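You operate a simulated robot arm through the tools that you are given. There is no shell and no other tool.

The job below is to be done with a simulated robot arm. You get a single attempt, and the scene is never put back.

Task
Dip the basket of tomatoes till they are clean, stand it on the drain board and empty the tank.
Fine: the tomatoes stay in the basket; lift up again, drain valve shut at the end. Where these are worked on the way, their far stop is far enough and under half their travel is too little: basket lift.

The check looks at the end state, three seconds after you hand in, the way a careful person would. Anything else that was tipped, shoved, dropped, spilled or broken makes it a failure.

Robot
A 7-joint arm with a two-finger gripper, fixed in place. Base frame: the origin is on the floor under the middle of its stand, x ahead of it, y to its left, z up. Readings come in m, degrees, newtons and seconds.
With the tool pointing down near the work surface it reaches from about 0.34 to 0.72 m from the base axis. Its first joint turns from -66.0 to 66.0 degrees. Payload 2.45 kg.
The TCP is the grasp point between the finger pads, 0.026 m short of the fingertips. In the tool frame z runs along the fingers and y along their closing line. The gripper opens to 0.096 m; its body begins 0.069 m behind the TCP.
Orientation is that of the tool frame in the base frame, as [roll, pitch, yaw] about the fixed x, y, z axes, in that order (R = Rz(yaw) Ry(pitch) Rx(roll)). With the fingers straight down and closing along the base's y, the tool's x points along the base's -x, its y along +y and its z along -z.

Tools
- The arm moves only by the tool apply_moves. Its arguments are lists of equal length, an entry for each row: "delta_pos": the shift along the tool's x, y, z in units of 250 mm (1.0 is 250 mm), a list of three; "delta_rot": the turn, a rotation vector about the tool's x, y, z in units of 180 degrees (1.0 is 180 degrees), a list of three; "grip": the opening, from 0 (shut) to 1 (fully open). In form: {"delta_pos": [[x, y, z], ...], "delta_rot": [[wx, wy, wz], ...], "grip": [grip, ...]}. A call has 1 to 20 rows; each row is the pose to reach, as a shift and turn from the pose commanded when the call began, along the tool's axes at that moment. A call with a number of a shift or a turn outside -1 to 1 is refused whole. Rows are played at 5 a second. More than 0.05 m and 8.6 degrees between two rows, or a gripper value outside its range, and nothing of the call is played. Where a pose cannot be reached the arm comes as near as it can. A force on the tool above 90 N (or 10 N above the force at the start of the call, whichever is more), or a blocked arm, ends the call early, and 0.2 s more pass. The fingers move at their own pace (about 0.05 m/s each) and stop on an object; they squeeze with about 31 N. The grip force told is the motor's: it shows also when the fingers shut on nothing. Time passes only in rows, and 0.2 s behind the last, so rows that repeat a pose let the fingers close. It gives the time, the measured TCP pose, the force on the tool (base axes), the opening and the grip force at its end, in the units of the frame above (readings bear some noise), with the torque about the TCP (base axes, N m) and any sound that the robot's microphone picked up.
- Cameras (640 x 400 px; columns grow to the right, rows downward): "scene" is fixed at [0.1533, -0.3781, 1.433]; the picture's right is [0.88, -0.47, 0.00], its down [-0.24, -0.46, -0.85] and it looks along [0.40, 0.75, -0.52] (base axes); focal length 252 px, centre (320, 200). "wrist" rides on the gripper at [0.082, 0.003, -0.098] in the tool frame; the picture's right is [-0.04, 1.00, 0.00], its down [-0.73, -0.03, -0.68] and it looks along [-0.68, -0.03, 0.73] (tool axes); focal length 256 px, centre (320, 200). There is no depth. A picture from a camera that has moved, and an enlarged one, comes with that camera's place and axes in the base frame and with its lens.
- snapshot(camera): a new picture of that camera. No time passes.
- close_up(camera, box): a new picture of the part [left, top, right, bottom] of that camera's present view, enlarged. No time passes.
- sign_off(): hands the job in; it is judged then, once.

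Places have to be worked out from the pictures, the camera data and where the tool is seen. Open the gripper and draw the arm clear of the work before you hand the job in, unless the task says otherwise.

The tools are called after ">>>" by a JSON object that holds its "api" and its "payload". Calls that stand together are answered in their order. apply_moves: Moves the arm, as the interface text tells. Its arguments: {"type":"object","properties":{"delta_pos":{"type":"array"},"delta_rot":{"type":"array"},"grip":{"type":"array"}},"required":["delta_pos","delta_rot","grip"]} The other tools are called the same way: snapshot (camera) takes a picture; close_up (camera, box) takes an enlarged picture of a part of a camera's view; sign_off () hands the job in.

At the start:

```text
time_s: 0.0
tool_pos: [0.4319, 0.0906, 1.3138]
tcp_rot: [179.9, 0.1, -180.0]
contact_force: [-0.1, 0.2, 0.7]
moment: [0.02, -0.01, -0.05]
gripper_width: 0.0962
finger_force: 0.0
```

scene: 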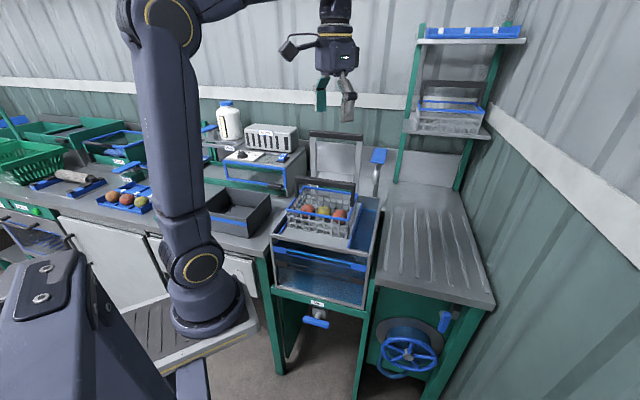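
wrist: 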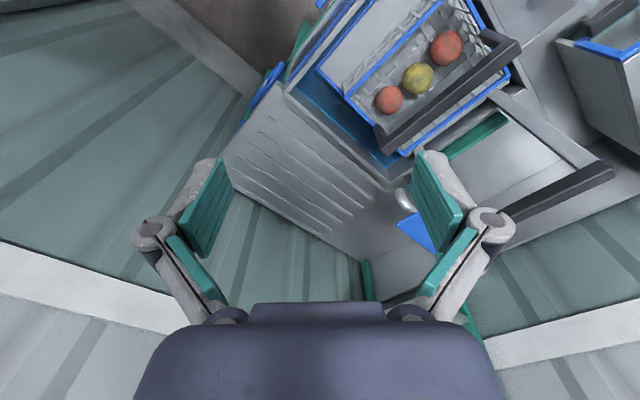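

I'll begin by looking closely at the scene from both cameras before moving anything.

>>> {"api": "close_up", "payload": {"camera": "scene", "box": [240, 110, 400, 210]}}

>>> {"api": "close_up", "payload": {"camera": "scene", "box": [250, 170, 410, 270]}}

>>> {"api": "close_up", "payload": {"camera": "scene", "box": [260, 270, 480, 400]}}

>>> {"api": "close_up", "payload": {"camera": "scene", "box": [360, 130, 500, 310]}}

>>> {"api": "close_up", "payload": {"camera": "wrist", "box": [240, 0, 640, 250]}}

```text
4.00 times, centred on (320, 160) of scene
camera zoom: at [0.1533, -0.3781, 1.433], right [0.88, -0.47, 0.0], down [-0.24, -0.46, -0.85], along [0.4, 0.75, -0.52], focal length 1010 px, centre (320, 360)
```

zoom: 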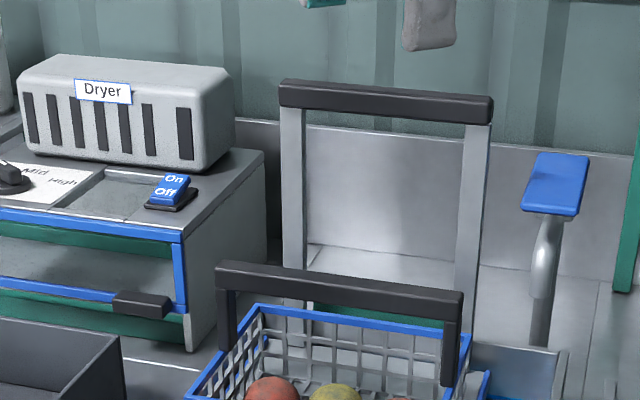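

```text
4.00 times, centred on (330, 220) of scene
camera zoom: at [0.1533, -0.3781, 1.433], right [0.88, -0.47, 0.0], down [-0.24, -0.46, -0.85], along [0.4, 0.75, -0.52], focal length 1010 px, centre (280, 120)
```

zoom: 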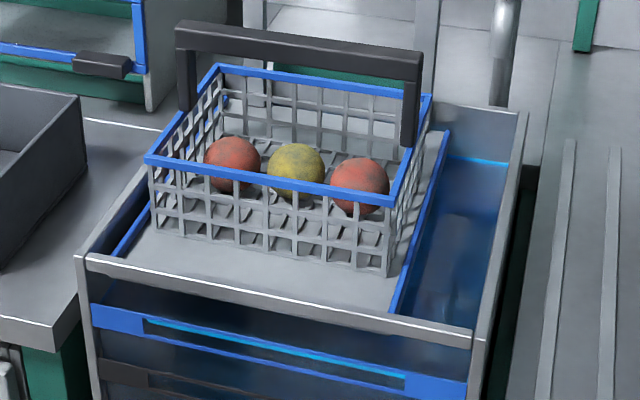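

```text
2.91 times, centred on (370, 335) of scene
camera zoom: at [0.1533, -0.3781, 1.433], right [0.88, -0.47, 0.0], down [-0.24, -0.46, -0.85], along [0.4, 0.75, -0.52], focal length 734 px, centre (174, -193)
```

zoom: 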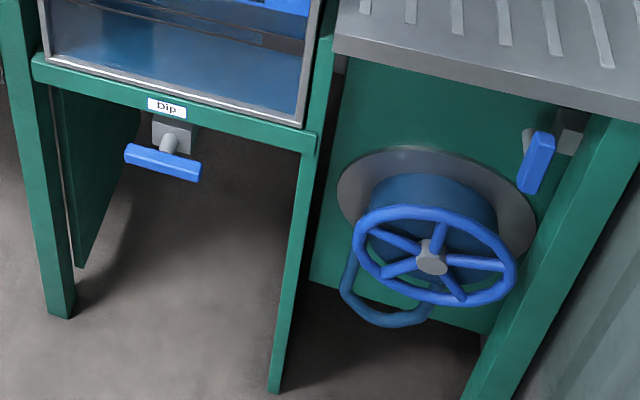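

```text
2.22 times, centred on (430, 220) of scene
camera zoom: at [0.1533, -0.3781, 1.433], right [0.88, -0.47, 0.0], down [-0.24, -0.46, -0.85], along [0.4, 0.75, -0.52], focal length 561 px, centre (76, 156)
```

zoom: 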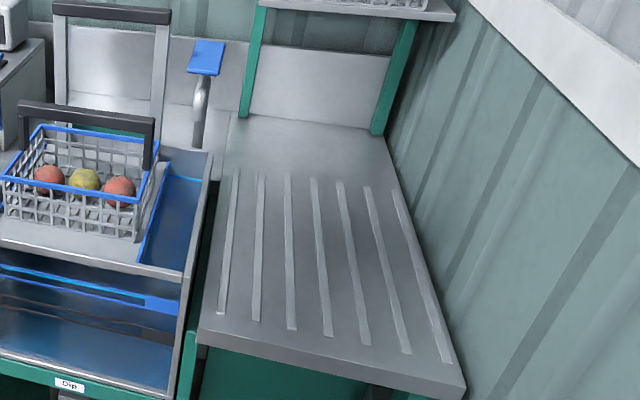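

```text
1.60 times, centred on (440, 125) of wrist
camera zoom: at [0.3499, 0.0932, 1.412], right [0.04, 1.0, 0.0], down [0.73, -0.03, 0.68], along [0.68, -0.03, -0.73], focal length 410 px, centre (128, 320)
```

zoom: 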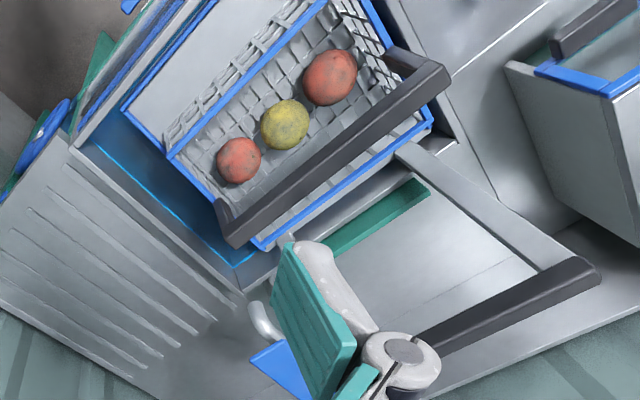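

The basket sits on a lift plate over the tank, with its handle at roughly (0.49, 0.24, 1.075). The lift's dark bar is at roughly (0.62, 0.385, 1.155), and the bench is turned about -42°. I'll move the wrist camera up and to the left, turning it with the bench, for a second view.

>>> {"api": "apply_moves", "payload": {"delta_pos": [[0.048, 0.14, -0.03], [0.096, 0.28, -0.061], [0.144, 0.42, -0.092], [0.192, 0.56, -0.123], [0.24, 0.7, -0.153], [0.288, 0.84, -0.184], [0.288, 0.84, -0.184]], "delta_rot": [[0, 0, 0.0389], [0, 0, 0.0778], [0, 0, 0.1167], [0, 0, 0.1556], [0, 0, 0.1944], [0, 0, 0.2333], [0, 0, 0.2333]], "grip": [1, 1, 1, 1, 1, 1, 1]}}

```text
time_s: 1.6
tool_pos: [0.3581, 0.2995, 1.3626]
tcp_rot: [179.7, 0.0, 137.9]
contact_force: [0.2, -0.9, 0.0]
moment: [-0.01, 0.01, -0.01]
gripper_width: 0.0959
finger_force: 0.0
```

The arm reached the new pose cleanly. Next I'll take pictures from both cameras.

>>> {"api": "snapshot", "payload": {"camera": "wrist"}}

>>> {"api": "snapshot", "payload": {"camera": "scene"}}

```text
taken
camera wrist: at [0.2992, 0.3561, 1.4595], right [0.7, 0.71, 0.0], down [0.52, -0.51, 0.68], along [0.49, -0.47, -0.73], focal length 256 px, centre (320, 200)
```

wrist: 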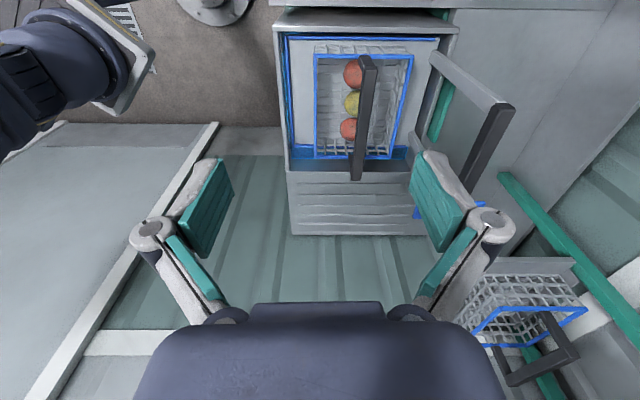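

```text
taken
```

scene: 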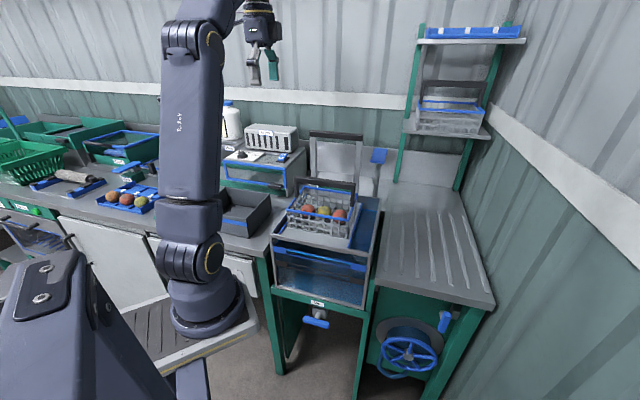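

The wrist camera now sees the tank, lift and drain board in line with the bench. I'll enlarge those regions to measure them.

>>> {"api": "close_up", "payload": {"camera": "wrist", "box": [260, 0, 540, 175]}}

>>> {"api": "close_up", "payload": {"camera": "wrist", "box": [300, 20, 460, 120]}}

>>> {"api": "close_up", "payload": {"camera": "scene", "box": [340, 130, 420, 210]}}

>>> {"api": "close_up", "payload": {"camera": "scene", "box": [280, 290, 360, 340]}}

>>> {"api": "close_up", "payload": {"camera": "scene", "box": [360, 290, 480, 390]}}

>>> {"api": "close_up", "payload": {"camera": "scene", "box": [190, 95, 310, 195]}}

```text
2.29 times, centred on (400, 88) of wrist
camera zoom: at [0.2992, 0.3561, 1.4595], right [0.7, 0.71, 0.0], down [0.52, -0.51, 0.68], along [0.49, -0.47, -0.73], focal length 585 px, centre (137, 457)
```

zoom: 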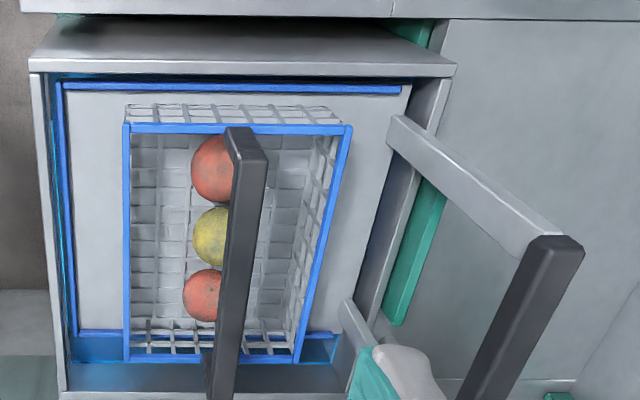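

```text
4.00 times, centred on (380, 70) of wrist
camera zoom: at [0.2992, 0.3561, 1.4595], right [0.7, 0.71, 0.0], down [0.52, -0.51, 0.68], along [0.49, -0.47, -0.73], focal length 1024 px, centre (80, 720)
```

zoom: 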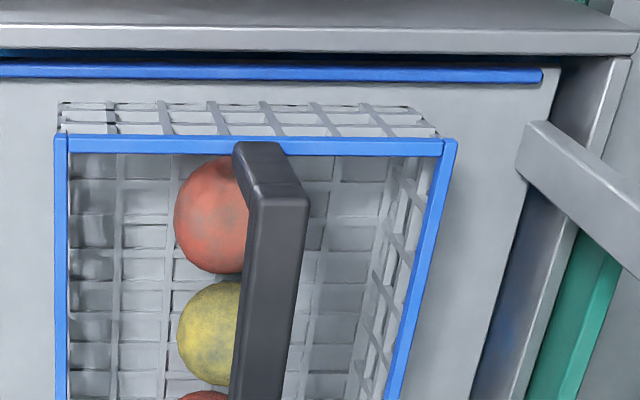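

```text
5.00 times, centred on (380, 170) of scene
camera zoom: at [0.1533, -0.3781, 1.433], right [0.88, -0.47, 0.0], down [-0.24, -0.46, -0.85], along [0.4, 0.75, -0.52], focal length 1262 px, centre (20, 350)
```

zoom: 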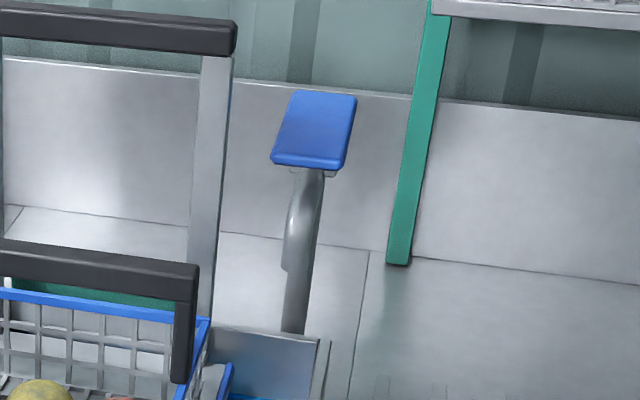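

```text
8.00 times, centred on (320, 315) of scene
camera zoom: at [0.1533, -0.3781, 1.433], right [0.88, -0.47, 0.0], down [-0.24, -0.46, -0.85], along [0.4, 0.75, -0.52], focal length 2020 px, centre (320, -720)
```

zoom: 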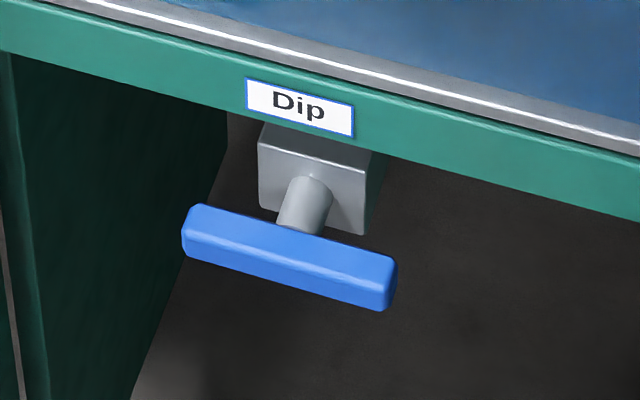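

```text
4.00 times, centred on (420, 340) of scene
camera zoom: at [0.1533, -0.3781, 1.433], right [0.88, -0.47, 0.0], down [-0.24, -0.46, -0.85], along [0.4, 0.75, -0.52], focal length 1010 px, centre (-80, -360)
```

zoom: 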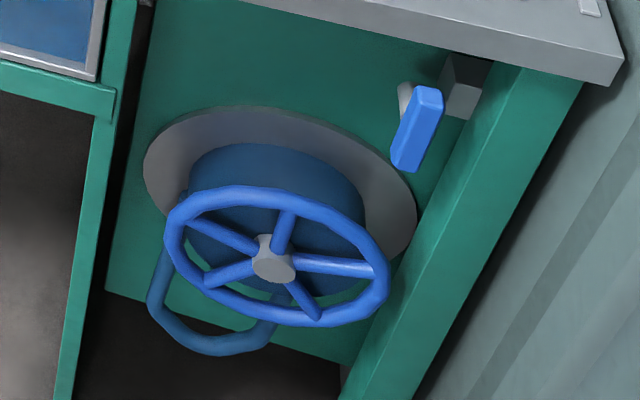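

```text
4.00 times, centred on (250, 145) of scene
camera zoom: at [0.1533, -0.3781, 1.433], right [0.88, -0.47, 0.0], down [-0.24, -0.46, -0.85], along [0.4, 0.75, -0.52], focal length 1010 px, centre (600, 420)
```

zoom: 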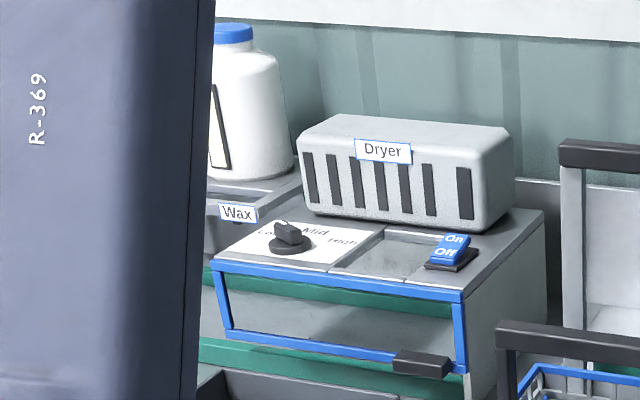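

The basket, tank and lift line up at about -45°, and the valve marked "Dip" under the tank should be its drain. I'll bring the open gripper to about 0.1 m above the middle of the lift bar, near (0.611, 0.362), to check alignment before touching it.

>>> {"api": "apply_moves", "payload": {"delta_pos": [[-0.0836, 0.1233, 0.03], [-0.167, 0.2466, 0.07], [-0.2507, 0.37, 0.12], [-0.334, 0.493, 0.18], [-0.418, 0.6164, 0.24], [-0.501, 0.74, 0.3], [-0.585, 0.863, 0.36], [-0.585, 0.863, 0.36]], "delta_rot": [[0, 0, 0.0024], [0, 0, 0.0048], [0, 0, 0.0071], [0, 0, 0.0095], [0, 0, 0.012], [0, 0, 0.0143], [0, 0, 0.0167], [0, 0, 0.0167]], "grip": [1, 1, 1, 1, 1, 1, 1, 1]}}

>>> {"api": "snapshot", "payload": {"camera": "wrist"}}

>>> {"api": "snapshot", "payload": {"camera": "scene"}}

```text
time_s: 3.4
tool_pos: [0.5199, 0.3096, 1.2631]
tcp_rot: [179.9, 0.0, 135.1]
contact_force: [-0.7, 0.2, -0.1]
moment: [0.02, -0.01, -0.03]
gripper_width: 0.0959
finger_force: 0.0
out of reach, approached as far as the arm can: row 1, 2, 3, 4, 5, 6, 7, 8
```

```text
taken
camera wrist: at [0.4646, 0.3703, 1.3601], right [0.73, 0.68, 0.0], down [0.5, -0.54, 0.68], along [0.46, -0.5, -0.73], focal length 256 px, centre (320, 200)
```

wrist: 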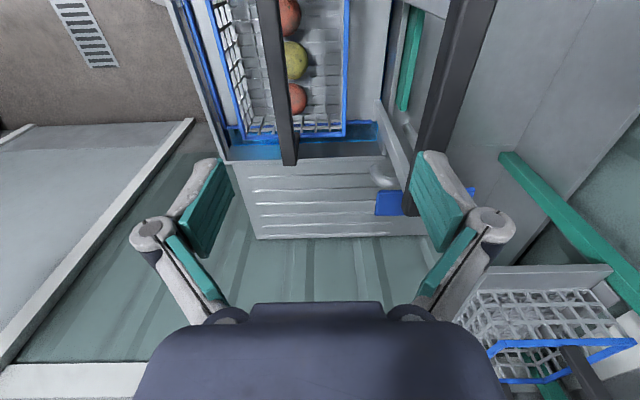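

```text
taken
```

scene: 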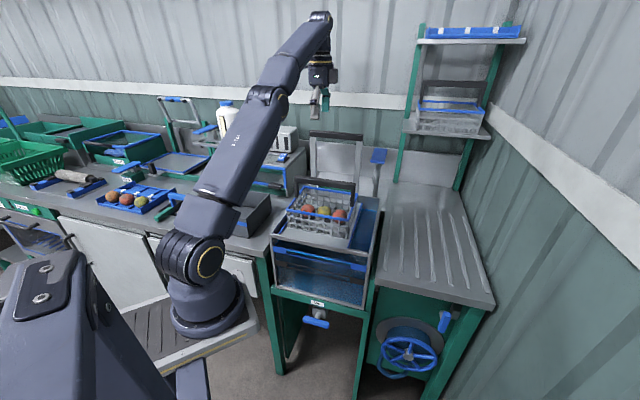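

The target is out of reach with the tool straight down at that height (limit about 0.605 m), so I'll tilt the tool outward for the lift bar. First I'll enlarge this view to fix where the bar and basket handle are.

>>> {"api": "close_up", "payload": {"camera": "wrist", "box": [200, 0, 520, 200]}}

>>> {"api": "close_up", "payload": {"camera": "wrist", "box": [360, 0, 520, 100]}}

>>> {"api": "close_up", "payload": {"camera": "wrist", "box": [360, 120, 520, 220]}}

>>> {"api": "close_up", "payload": {"camera": "wrist", "box": [220, 0, 380, 100]}}

```text
2.00 times, centred on (360, 100) of wrist
camera zoom: at [0.4646, 0.3703, 1.3601], right [0.73, 0.68, 0.0], down [0.5, -0.54, 0.68], along [0.46, -0.5, -0.73], focal length 512 px, centre (240, 400)
```

zoom: 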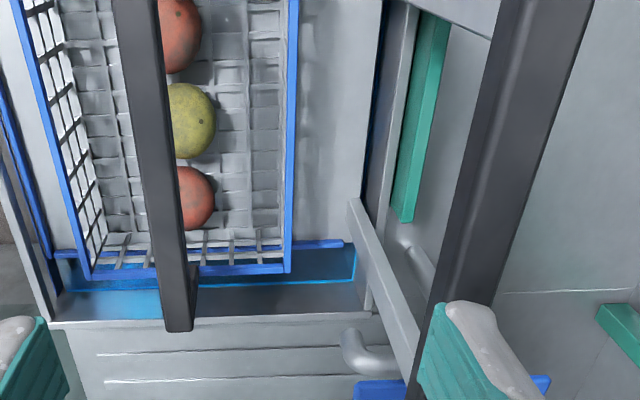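

```text
4.00 times, centred on (440, 50) of wrist
camera zoom: at [0.4646, 0.3703, 1.3601], right [0.73, 0.68, 0.0], down [0.5, -0.54, 0.68], along [0.46, -0.5, -0.73], focal length 1024 px, centre (-160, 800)
```

zoom: 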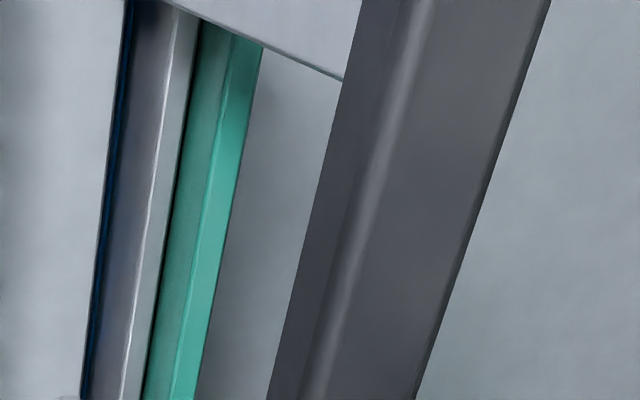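

```text
4.00 times, centred on (440, 170) of wrist
camera zoom: at [0.4646, 0.3703, 1.3601], right [0.73, 0.68, 0.0], down [0.5, -0.54, 0.68], along [0.46, -0.5, -0.73], focal length 1024 px, centre (-160, 320)
```

zoom: 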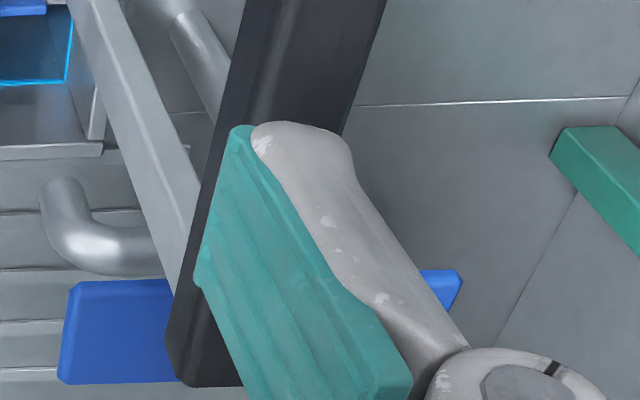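

```text
4.00 times, centred on (300, 50) of wrist
camera zoom: at [0.4646, 0.3703, 1.3601], right [0.73, 0.68, 0.0], down [0.5, -0.54, 0.68], along [0.46, -0.5, -0.73], focal length 1024 px, centre (400, 800)
```

zoom: 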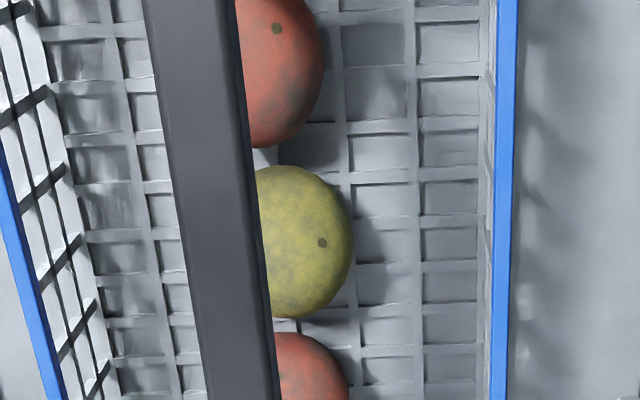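

The bench angle is confirmed at -45°. The lift bar's middle is near (0.615, 0.361, 1.145) and the basket handle's middle is near (0.51, 0.25, 1.055). I'll back off and tilt the tool 25° outward, which also shows me which commanded pose the arm is working from.

>>> {"api": "apply_moves", "payload": {"delta_pos": [[0, -0.1, 0], [0, -0.2, 0], [0, -0.3, 0], [0, -0.4, 0], [0, -0.4, 0]], "delta_rot": [[-0.0347, 0, 0], [-0.0694, 0, 0], [-0.1042, 0, 0], [-0.1389, 0, 0], [-0.1389, 0, 0]], "grip": [1, 1, 1, 1, 1]}}

```text
time_s: 4.6
tool_pos: [0.4423, 0.2413, 1.2614]
tcp_rot: [154.9, -0.1, 135.0]
contact_force: [0.0, -0.1, 0.3]
moment: [0.0, -0.01, -0.03]
gripper_width: 0.0962
finger_force: 0.0
```

The arm works from the clamped pose, and the 25° outward tilt is right. Next I'll move to the pre-grasp point 8 cm back from the lift bar along the tool axis.

>>> {"api": "apply_moves", "payload": {"delta_pos": [[-0.03, 0.111, 0.089], [-0.06, 0.222, 0.178], [-0.09, 0.333, 0.267], [-0.12, 0.444, 0.356], [-0.15, 0.555, 0.445], [-0.15, 0.555, 0.445]], "delta_rot": [[0, 0, 0], [0, 0, 0], [0, 0, 0], [0, 0, 0], [0, 0, 0], [0, 0, 0]], "grip": [1, 1, 1, 1, 1, 1]}}

>>> {"api": "snapshot", "payload": {"camera": "wrist"}}

>>> {"api": "close_up", "payload": {"camera": "scene", "box": [260, 50, 420, 150]}}

```text
time_s: 6.0
tool_pos: [0.5925, 0.3355, 1.2185]
tcp_rot: [155.0, 0.0, 135.0]
contact_force: [0.6, -0.4, 0.4]
moment: [0.01, 0.03, 0.05]
gripper_width: 0.0958
finger_force: 0.1
```

```text
taken
camera wrist: at [0.5075, 0.3654, 1.3082], right [0.67, 0.61, 0.42], down [0.3, -0.74, 0.6], along [0.68, -0.28, -0.68], focal length 256 px, centre (320, 200)
```

wrist: 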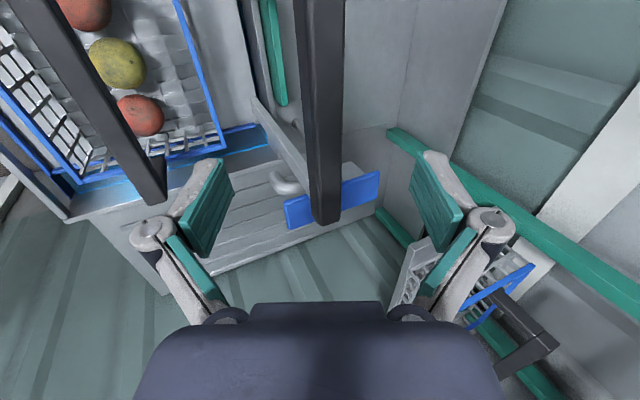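

```text
4.00 times, centred on (340, 100) of scene
camera zoom: at [0.1533, -0.3781, 1.433], right [0.88, -0.47, 0.0], down [-0.24, -0.46, -0.85], along [0.4, 0.75, -0.52], focal length 1010 px, centre (240, 600)
```

zoom: 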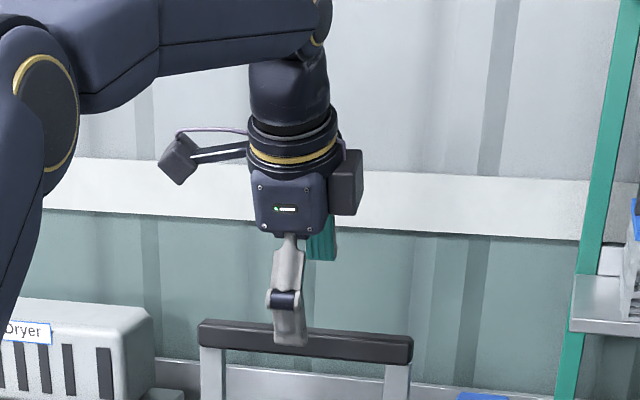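

The bar lies centred between the open fingers in the wrist view. I'll advance along the tool axis and close on it.

>>> {"api": "apply_moves", "payload": {"delta_pos": [[0, 0, 0.08], [0, 0, 0.16], [0, 0, 0.24], [0, 0, 0.3], [0, 0, 0.3]], "delta_rot": [[0, 0, 0], [0, 0, 0], [0, 0, 0], [0, 0, 0], [0, 0, 0]], "grip": [1, 1, 1, 1, 1]}}

>>> {"api": "snapshot", "payload": {"camera": "wrist"}}

>>> {"api": "close_up", "payload": {"camera": "scene", "box": [280, 80, 400, 155]}}

```text
time_s: 7.2
tool_pos: [0.6144, 0.3568, 1.1502]
tcp_rot: [154.9, 0.1, 135.0]
contact_force: [-0.2, 0.0, 0.1]
moment: [0.03, -0.02, -0.03]
gripper_width: 0.0959
finger_force: 0.0
```

```text
taken
camera wrist: at [0.5292, 0.3876, 1.2402], right [0.67, 0.61, 0.42], down [0.3, -0.74, 0.6], along [0.68, -0.28, -0.68], focal length 256 px, centre (320, 200)
```

wrist: 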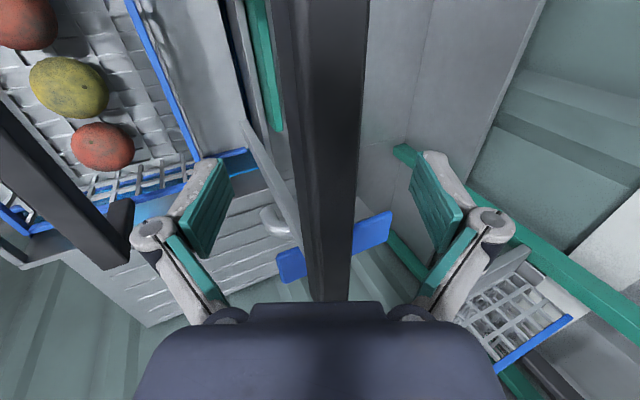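

```text
5.33 times, centred on (340, 118) of scene
camera zoom: at [0.1533, -0.3781, 1.433], right [0.88, -0.47, 0.0], down [-0.24, -0.46, -0.85], along [0.4, 0.75, -0.52], focal length 1346 px, centre (213, 640)
```

zoom: 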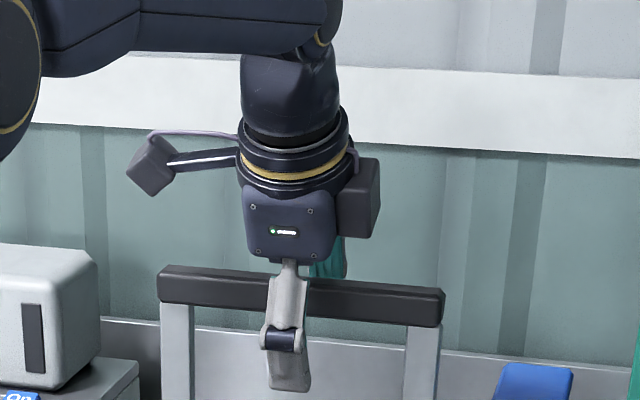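

The scene view suggests the bar's centre is about 1.5 cm above the TCP. I'll back off 1.2 cm along the tool axis and close the fingers.

>>> {"api": "apply_moves", "payload": {"delta_pos": [[0, 0, -0.05], [0, 0, -0.05], [0, 0, -0.05], [0, 0, -0.05], [0, 0, -0.05], [0, 0, -0.05], [0, 0, -0.05]], "delta_rot": [[0, 0, 0], [0, 0, 0], [0, 0, 0], [0, 0, 0], [0, 0, 0], [0, 0, 0], [0, 0, 0]], "grip": [1, 0.6, 0.4, 0.3, 0.2, 0.1, 0.1]}}

>>> {"api": "snapshot", "payload": {"camera": "wrist"}}

```text
time_s: 8.8
tool_pos: [0.6118, 0.3548, 1.1645]
tcp_rot: [154.5, 0.0, 135.0]
contact_force: [20.7, 17.2, 3.5]
moment: [-0.24, 0.34, -0.26]
gripper_width: 0.0278
finger_force: 40.3
```

```text
taken
camera wrist: at [0.526, 0.385, 1.2533], right [0.67, 0.61, 0.43], down [0.29, -0.74, 0.6], along [0.68, -0.28, -0.67], focal length 256 px, centre (320, 200)
```

wrist: 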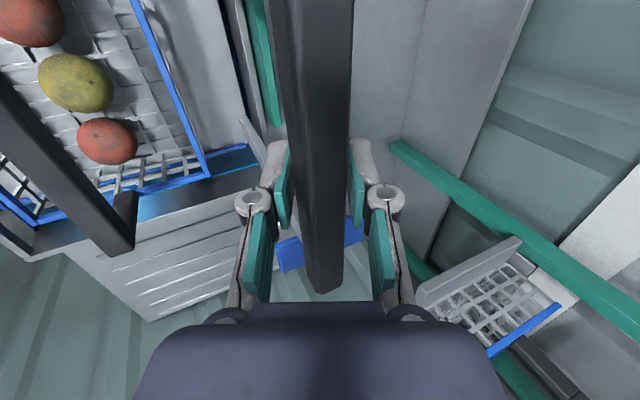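

The grip holds the bar at 27.8 mm, but there is about 27 N of sideways pull toward +e2, so the tool sits a little too near. I'll shift a few millimetres outward to relax it.

>>> {"api": "apply_moves", "payload": {"delta_pos": [[0, 0.012, 0], [0, 0.024, 0], [0, 0.024, 0]], "delta_rot": [[0, 0, 0], [0, 0, 0], [0, 0, 0]], "grip": [0.1, 0.1, 0.1]}}

```text
time_s: 9.6
tool_pos: [0.6113, 0.3553, 1.1637]
tcp_rot: [155.7, -0.2, 134.9]
contact_force: [-25.9, -19.8, -3.4]
moment: [-0.46, -0.07, 0.07]
gripper_width: 0.0275
finger_force: 44.4
```

The pull flipped sign over 6 mm, so the neutral point is in the middle. I'll go back 3 mm.

>>> {"api": "apply_moves", "payload": {"delta_pos": [[0, -0.0125, 0], [0, -0.0125, 0]], "delta_rot": [[0, 0, 0], [0, 0, 0]], "grip": [0.1, 0.1]}}

```text
time_s: 10.2
tool_pos: [0.6113, 0.3541, 1.1637]
tcp_rot: [155.2, 0.1, 135.0]
contact_force: [-9.3, -8.7, -4.6]
moment: [-0.24, 0.62, 0.21]
gripper_width: 0.0277
finger_force: 45.1
```

The side load is small now. I'll push straight down 3 cm first and watch the forces.

>>> {"api": "apply_moves", "payload": {"delta_pos": [[0, -0.013, 0.0145], [0, -0.021, 0.036], [0, -0.034, 0.0725], [0, -0.051, 0.1087], [0, -0.051, 0.1087]], "delta_rot": [[0, 0, 0], [0, 0, 0], [0, 0, 0], [0, 0, 0], [0, 0, 0]], "grip": [0.1, 0.1, 0.1, 0.1, 0.1]}}

>>> {"api": "snapshot", "payload": {"camera": "scene"}}

```text
time_s: 11.4
tool_pos: [0.6127, 0.3543, 1.1327]
tcp_rot: [155.1, -0.2, 135.0]
contact_force: [-13.1, -10.1, 1.1]
moment: [-0.4, -0.11, -0.13]
gripper_width: 0.0275
finger_force: 45.4
```

```text
taken
```

scene: 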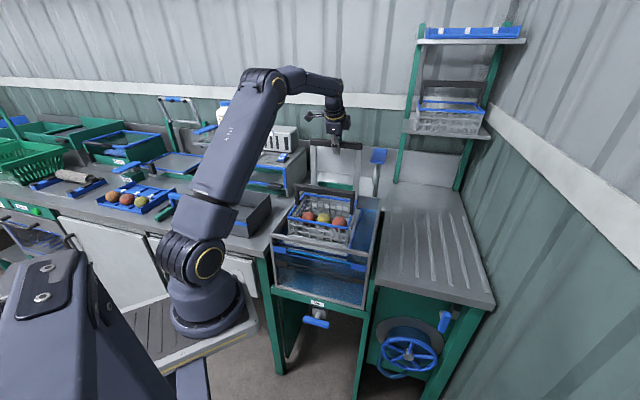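

The lift moves down easily along with the basket. I'll carry on downward and watch for the far stop.

>>> {"api": "apply_moves", "payload": {"delta_pos": [[0, -0.0254, 0.0544], [0, -0.0507, 0.1088], [0, -0.0761, 0.1631], [0, -0.1014, 0.2175], [0, -0.1268, 0.2719], [0, -0.1268, 0.2719]], "delta_rot": [[0, 0, 0], [0, 0, 0], [0, 0, 0], [0, 0, 0], [0, 0, 0], [0, 0, 0]], "grip": [0.1, 0.1, 0.1, 0.1, 0.1, 0.1]}}

>>> {"api": "snapshot", "payload": {"camera": "scene"}}

>>> {"api": "snapshot", "payload": {"camera": "wrist"}}

```text
time_s: 12.8
tool_pos: [0.6121, 0.3546, 1.0575]
tcp_rot: [155.2, 0.1, 135.0]
contact_force: [-11.6, -8.4, -2.7]
moment: [-0.09, 0.11, -0.08]
gripper_width: 0.0276
finger_force: 44.9
```

```text
taken
```

scene: 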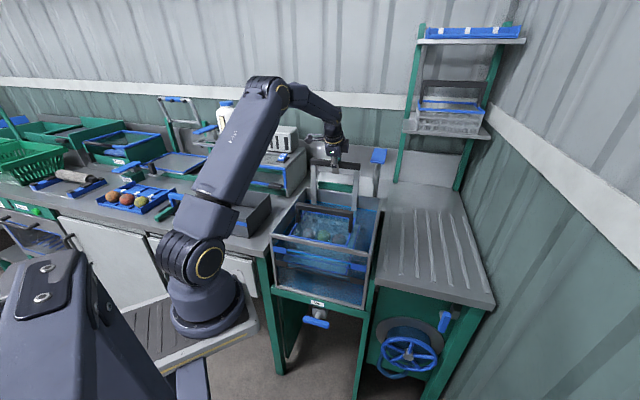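

```text
taken
camera wrist: at [0.5268, 0.3857, 1.1468], right [0.67, 0.61, 0.42], down [0.3, -0.74, 0.6], along [0.68, -0.28, -0.68], focal length 256 px, centre (320, 200)
```

wrist: 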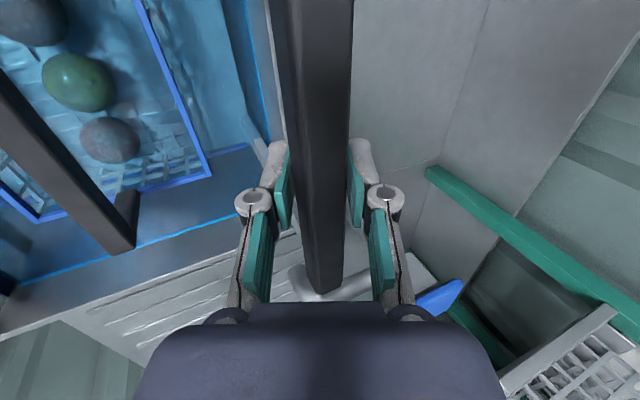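

The basket is now under water after about 10.6 cm of travel, with no stop felt. I'll look closely at the clearance between the fingers and tank rim before going lower.

>>> {"api": "close_up", "payload": {"camera": "scene", "box": [260, 180, 400, 310]}}

>>> {"api": "close_up", "payload": {"camera": "scene", "box": [280, 130, 400, 205]}}

>>> {"api": "close_up", "payload": {"camera": "wrist", "box": [160, 60, 480, 260]}}

```text
3.08 times, centred on (330, 245) of scene
camera zoom: at [0.153, -0.3784, 1.433], right [0.88, -0.47, 0.0], down [-0.24, -0.46, -0.85], along [0.4, 0.75, -0.52], focal length 777 px, centre (289, 62)
```

zoom: 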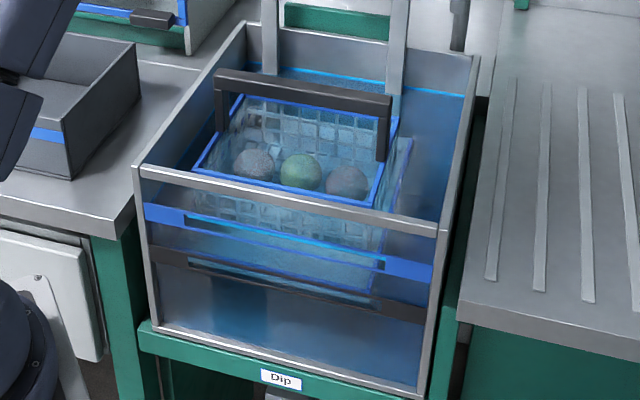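

```text
5.33 times, centred on (340, 168) of scene
camera zoom: at [0.153, -0.3784, 1.433], right [0.88, -0.47, 0.0], down [-0.24, -0.46, -0.85], along [0.4, 0.75, -0.52], focal length 1346 px, centre (213, 373)
```

zoom: 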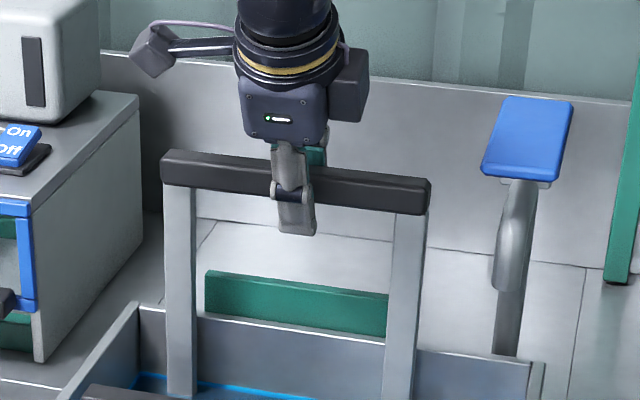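

```text
2.00 times, centred on (320, 160) of wrist
camera zoom: at [0.5268, 0.3857, 1.1468], right [0.67, 0.61, 0.42], down [0.3, -0.74, 0.6], along [0.68, -0.28, -0.68], focal length 512 px, centre (320, 280)
```

zoom: 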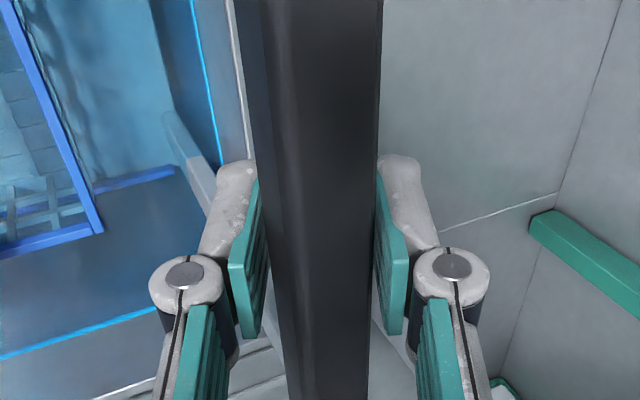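

The fingertips are still about 7–8 cm above the back rim and the posts run inside the tank. I'll lower in smaller steps and look for the stop.

>>> {"api": "apply_moves", "payload": {"delta_pos": [[0, -0.0169, 0.0363], [0, -0.0338, 0.0725], [0, -0.0507, 0.1088], [0, -0.0676, 0.145], [0, -0.0676, 0.145]], "delta_rot": [[0, 0, 0], [0, 0, 0], [0, 0, 0], [0, 0, 0], [0, 0, 0]], "grip": [0.1, 0.1, 0.1, 0.1, 0.1]}}

>>> {"api": "close_up", "payload": {"camera": "scene", "box": [260, 140, 400, 227]}}

>>> {"api": "close_up", "payload": {"camera": "scene", "box": [260, 180, 400, 310]}}

```text
time_s: 14.0
tool_pos: [0.6115, 0.354, 1.0186]
tcp_rot: [155.1, -0.1, 135.1]
contact_force: [-12.5, -9.7, 1.6]
moment: [0.0, 0.53, 0.13]
gripper_width: 0.0274
finger_force: 45.0
```

```text
4.57 times, centred on (330, 184) of scene
camera zoom: at [0.1529, -0.3784, 1.433], right [0.88, -0.47, 0.0], down [-0.24, -0.46, -0.85], along [0.4, 0.75, -0.52], focal length 1154 px, centre (274, 275)
```

zoom: 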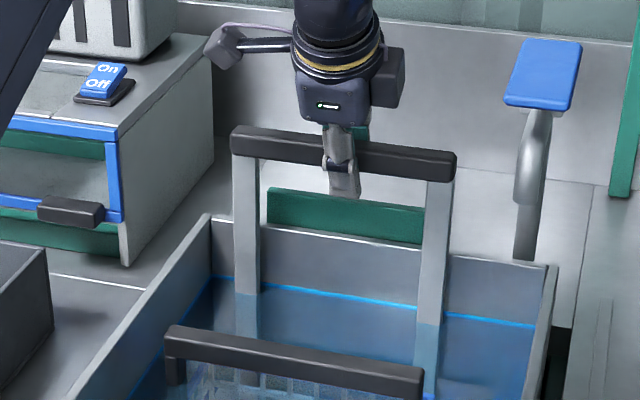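

```text
3.08 times, centred on (330, 245) of scene
camera zoom: at [0.1529, -0.3784, 1.433], right [0.88, -0.47, 0.0], down [-0.24, -0.46, -0.85], along [0.4, 0.75, -0.52], focal length 777 px, centre (289, 62)
```

zoom: 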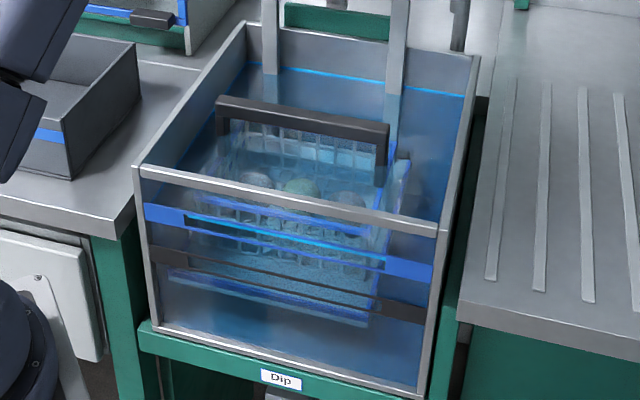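

There's still no stop after 14.5 cm, with about 4 cm left between the fingertips and the rim. I'll continue in 5 mm rows.

>>> {"api": "apply_moves", "payload": {"delta_pos": [[0, -0.0085, 0.0181], [0, -0.0169, 0.0363], [0, -0.0254, 0.0544], [0, -0.0338, 0.0725], [0, -0.0338, 0.0725]], "delta_rot": [[0, 0, 0], [0, 0, 0], [0, 0, 0], [0, 0, 0], [0, 0, 0]], "grip": [0.1, 0.1, 0.1, 0.1, 0.1]}}

>>> {"api": "close_up", "payload": {"camera": "scene", "box": [260, 140, 400, 227]}}

>>> {"api": "close_up", "payload": {"camera": "scene", "box": [260, 180, 400, 310]}}

```text
time_s: 15.2
tool_pos: [0.6135, 0.3545, 0.9994]
tcp_rot: [155.0, 0.0, 135.0]
contact_force: [-7.8, -4.1, 2.2]
moment: [0.02, 0.52, 0.13]
gripper_width: 0.0274
finger_force: 44.8
```

```text
4.57 times, centred on (330, 184) of scene
camera zoom: at [0.1531, -0.3783, 1.433], right [0.88, -0.47, 0.0], down [-0.24, -0.46, -0.85], along [0.4, 0.75, -0.52], focal length 1154 px, centre (274, 275)
```

zoom: 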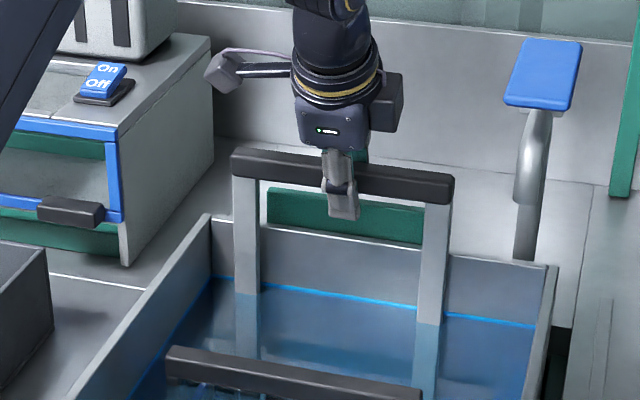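

```text
3.08 times, centred on (330, 245) of scene
camera zoom: at [0.1531, -0.3783, 1.433], right [0.88, -0.47, 0.0], down [-0.24, -0.46, -0.85], along [0.4, 0.75, -0.52], focal length 777 px, centre (289, 62)
```

zoom: 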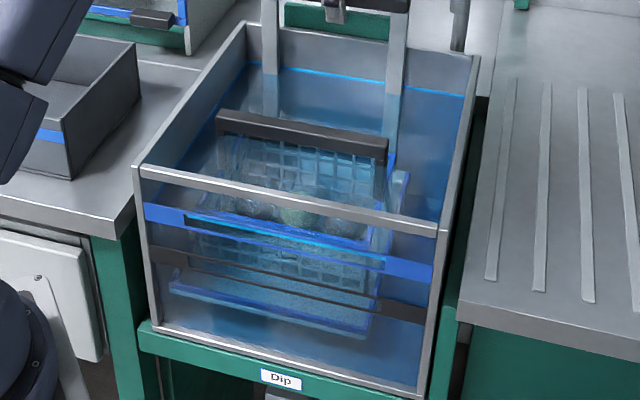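

The bar is at about 16.5 cm of travel and nearly free of load, so the lift doesn't spring back. I'll lower slightly more (about 9 mm, still clear of the rim), wait there, then look at the tomatoes.

>>> {"api": "apply_moves", "payload": {"delta_pos": [[0, -0.0085, 0.0181], [0, -0.0152, 0.0326], [0, -0.0152, 0.0326], [0, -0.0152, 0.0326], [0, -0.0152, 0.0326], [0, -0.0152, 0.0326], [0, -0.0152, 0.0326], [0, -0.0152, 0.0326], [0, -0.0152, 0.0326], [0, -0.0152, 0.0326]], "delta_rot": [[0, 0, 0], [0, 0, 0], [0, 0, 0], [0, 0, 0], [0, 0, 0], [0, 0, 0], [0, 0, 0], [0, 0, 0], [0, 0, 0], [0, 0, 0]], "grip": [0.1, 0.1, 0.1, 0.1, 0.1, 0.1, 0.1, 0.1, 0.1, 0.1]}}

>>> {"api": "snapshot", "payload": {"camera": "wrist"}}

>>> {"api": "close_up", "payload": {"camera": "scene", "box": [290, 200, 370, 250]}}

>>> {"api": "close_up", "payload": {"camera": "scene", "box": [260, 140, 400, 227]}}

```text
time_s: 17.4
tool_pos: [0.613, 0.3554, 0.9894]
tcp_rot: [155.0, 0.0, 135.0]
contact_force: [1.2, 2.5, -2.5]
moment: [-0.3, 0.37, -0.09]
gripper_width: 0.0273
finger_force: 45.3
```

```text
taken
camera wrist: at [0.5266, 0.3854, 1.0791], right [0.67, 0.61, 0.42], down [0.3, -0.74, 0.6], along [0.68, -0.28, -0.68], focal length 256 px, centre (320, 200)
```

wrist: 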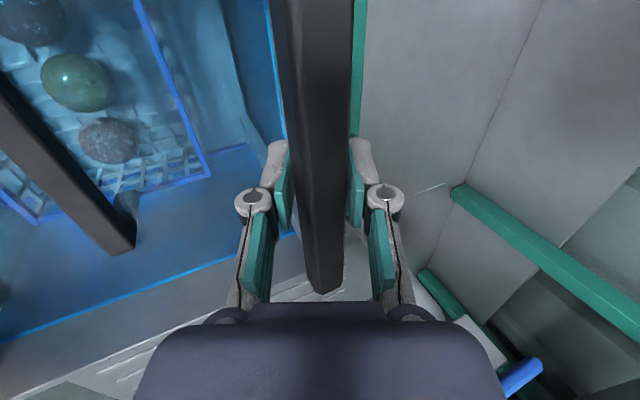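

```text
8.00 times, centred on (330, 225) of scene
camera zoom: at [0.1534, -0.378, 1.433], right [0.88, -0.47, 0.0], down [-0.24, -0.46, -0.85], along [0.4, 0.75, -0.52], focal length 2020 px, centre (240, 0)
```

zoom: 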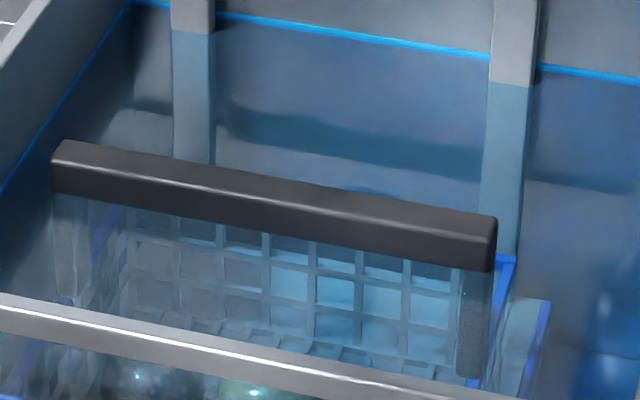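

```text
4.57 times, centred on (330, 184) of scene
camera zoom: at [0.1534, -0.378, 1.433], right [0.88, -0.47, 0.0], down [-0.24, -0.46, -0.85], along [0.4, 0.75, -0.52], focal length 1154 px, centre (274, 275)
```

zoom: 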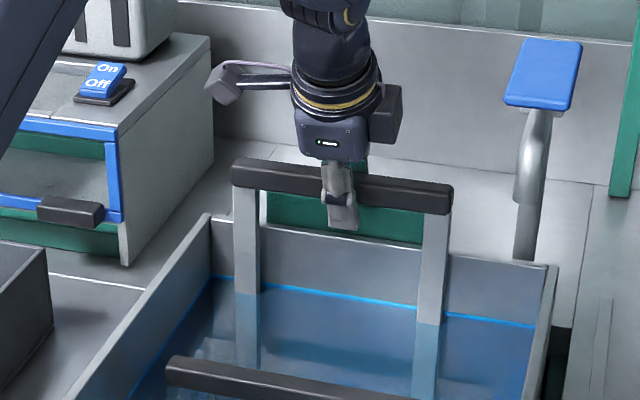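

No stop yet at 17.4 cm, and the plate must be near the tank floor. The tomatoes are fully submerged, so I'll look at them closely now and then hold here to compare over time.

>>> {"api": "close_up", "payload": {"camera": "wrist", "box": [0, 0, 240, 150]}}

>>> {"api": "apply_moves", "payload": {"delta_pos": [[0, 0, 0], [0, 0, 0], [0, 0, 0], [0, 0, 0], [0, 0, 0], [0, 0, 0], [0, 0, 0], [0, 0, 0], [0, 0, 0], [0, 0, 0], [0, 0, 0], [0, 0, 0], [0, 0, 0], [0, 0, 0], [0, 0, 0], [0, 0, 0], [0, 0, 0], [0, 0, 0], [0, 0, 0], [0, 0, 0]], "delta_rot": [[0, 0, 0], [0, 0, 0], [0, 0, 0], [0, 0, 0], [0, 0, 0], [0, 0, 0], [0, 0, 0], [0, 0, 0], [0, 0, 0], [0, 0, 0], [0, 0, 0], [0, 0, 0], [0, 0, 0], [0, 0, 0], [0, 0, 0], [0, 0, 0], [0, 0, 0], [0, 0, 0], [0, 0, 0], [0, 0, 0]], "grip": [0.1, 0.1, 0.1, 0.1, 0.1, 0.1, 0.1, 0.1, 0.1, 0.1, 0.1, 0.1, 0.1, 0.1, 0.1, 0.1, 0.1, 0.1, 0.1, 0.1]}}

>>> {"api": "close_up", "payload": {"camera": "wrist", "box": [0, 0, 240, 150]}}

```text
2.67 times, centred on (120, 75) of wrist
camera zoom: at [0.5266, 0.3854, 1.0791], right [0.67, 0.61, 0.42], down [0.3, -0.74, 0.6], along [0.68, -0.28, -0.68], focal length 683 px, centre (853, 533)
```

zoom: 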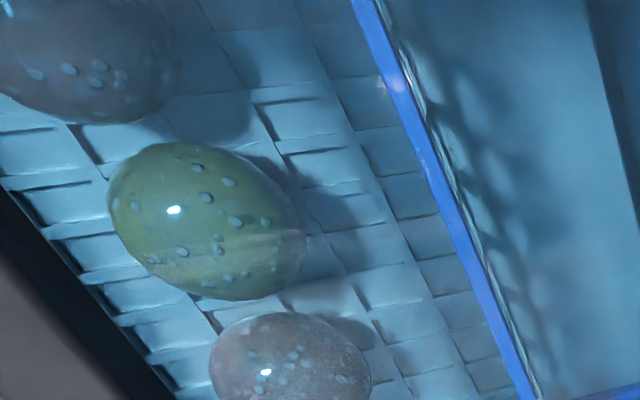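

```text
time_s: 21.6
tool_pos: [0.6117, 0.353, 0.9901]
tcp_rot: [155.0, 0.0, 135.0]
contact_force: [3.2, 3.5, -2.8]
moment: [-0.36, 0.34, 0.01]
gripper_width: 0.0275
finger_force: 45.0
```

```text
2.67 times, centred on (120, 75) of wrist
camera zoom: at [0.5266, 0.3854, 1.0792], right [0.67, 0.61, 0.42], down [0.3, -0.74, 0.6], along [0.68, -0.28, -0.68], focal length 683 px, centre (853, 533)
```

zoom: 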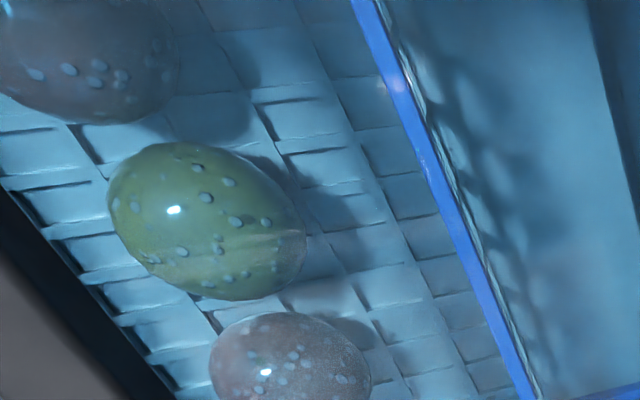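

Between the two pictures the smudges look to be fading on the yellow tomato. I'll hold under water a while longer.

>>> {"api": "apply_moves", "payload": {"delta_pos": [[0, 0, 0], [0, 0, 0], [0, 0, 0], [0, 0, 0], [0, 0, 0], [0, 0, 0], [0, 0, 0], [0, 0, 0], [0, 0, 0], [0, 0, 0], [0, 0, 0], [0, 0, 0], [0, 0, 0], [0, 0, 0], [0, 0, 0], [0, 0, 0], [0, 0, 0], [0, 0, 0], [0, 0, 0], [0, 0, 0]], "delta_rot": [[0, 0, 0], [0, 0, 0], [0, 0, 0], [0, 0, 0], [0, 0, 0], [0, 0, 0], [0, 0, 0], [0, 0, 0], [0, 0, 0], [0, 0, 0], [0, 0, 0], [0, 0, 0], [0, 0, 0], [0, 0, 0], [0, 0, 0], [0, 0, 0], [0, 0, 0], [0, 0, 0], [0, 0, 0], [0, 0, 0]], "grip": [0.1, 0.1, 0.1, 0.1, 0.1, 0.1, 0.1, 0.1, 0.1, 0.1, 0.1, 0.1, 0.1, 0.1, 0.1, 0.1, 0.1, 0.1, 0.1, 0.1]}}

>>> {"api": "close_up", "payload": {"camera": "wrist", "box": [0, 0, 240, 150]}}

```text
time_s: 25.8
tool_pos: [0.6125, 0.3537, 0.9895]
tcp_rot: [154.9, 0.0, 135.0]
contact_force: [2.5, 2.2, -1.6]
moment: [-0.34, 0.31, -0.02]
gripper_width: 0.0274
finger_force: 44.7
```

```text
2.67 times, centred on (120, 75) of wrist
camera zoom: at [0.5266, 0.3854, 1.0792], right [0.67, 0.61, 0.42], down [0.3, -0.74, 0.6], along [0.68, -0.28, -0.68], focal length 683 px, centre (853, 533)
```

zoom: 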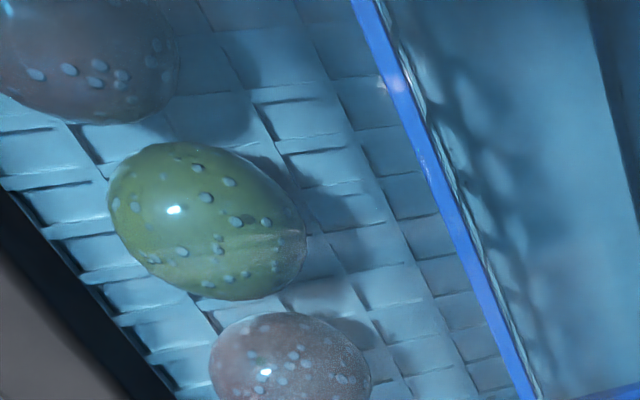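

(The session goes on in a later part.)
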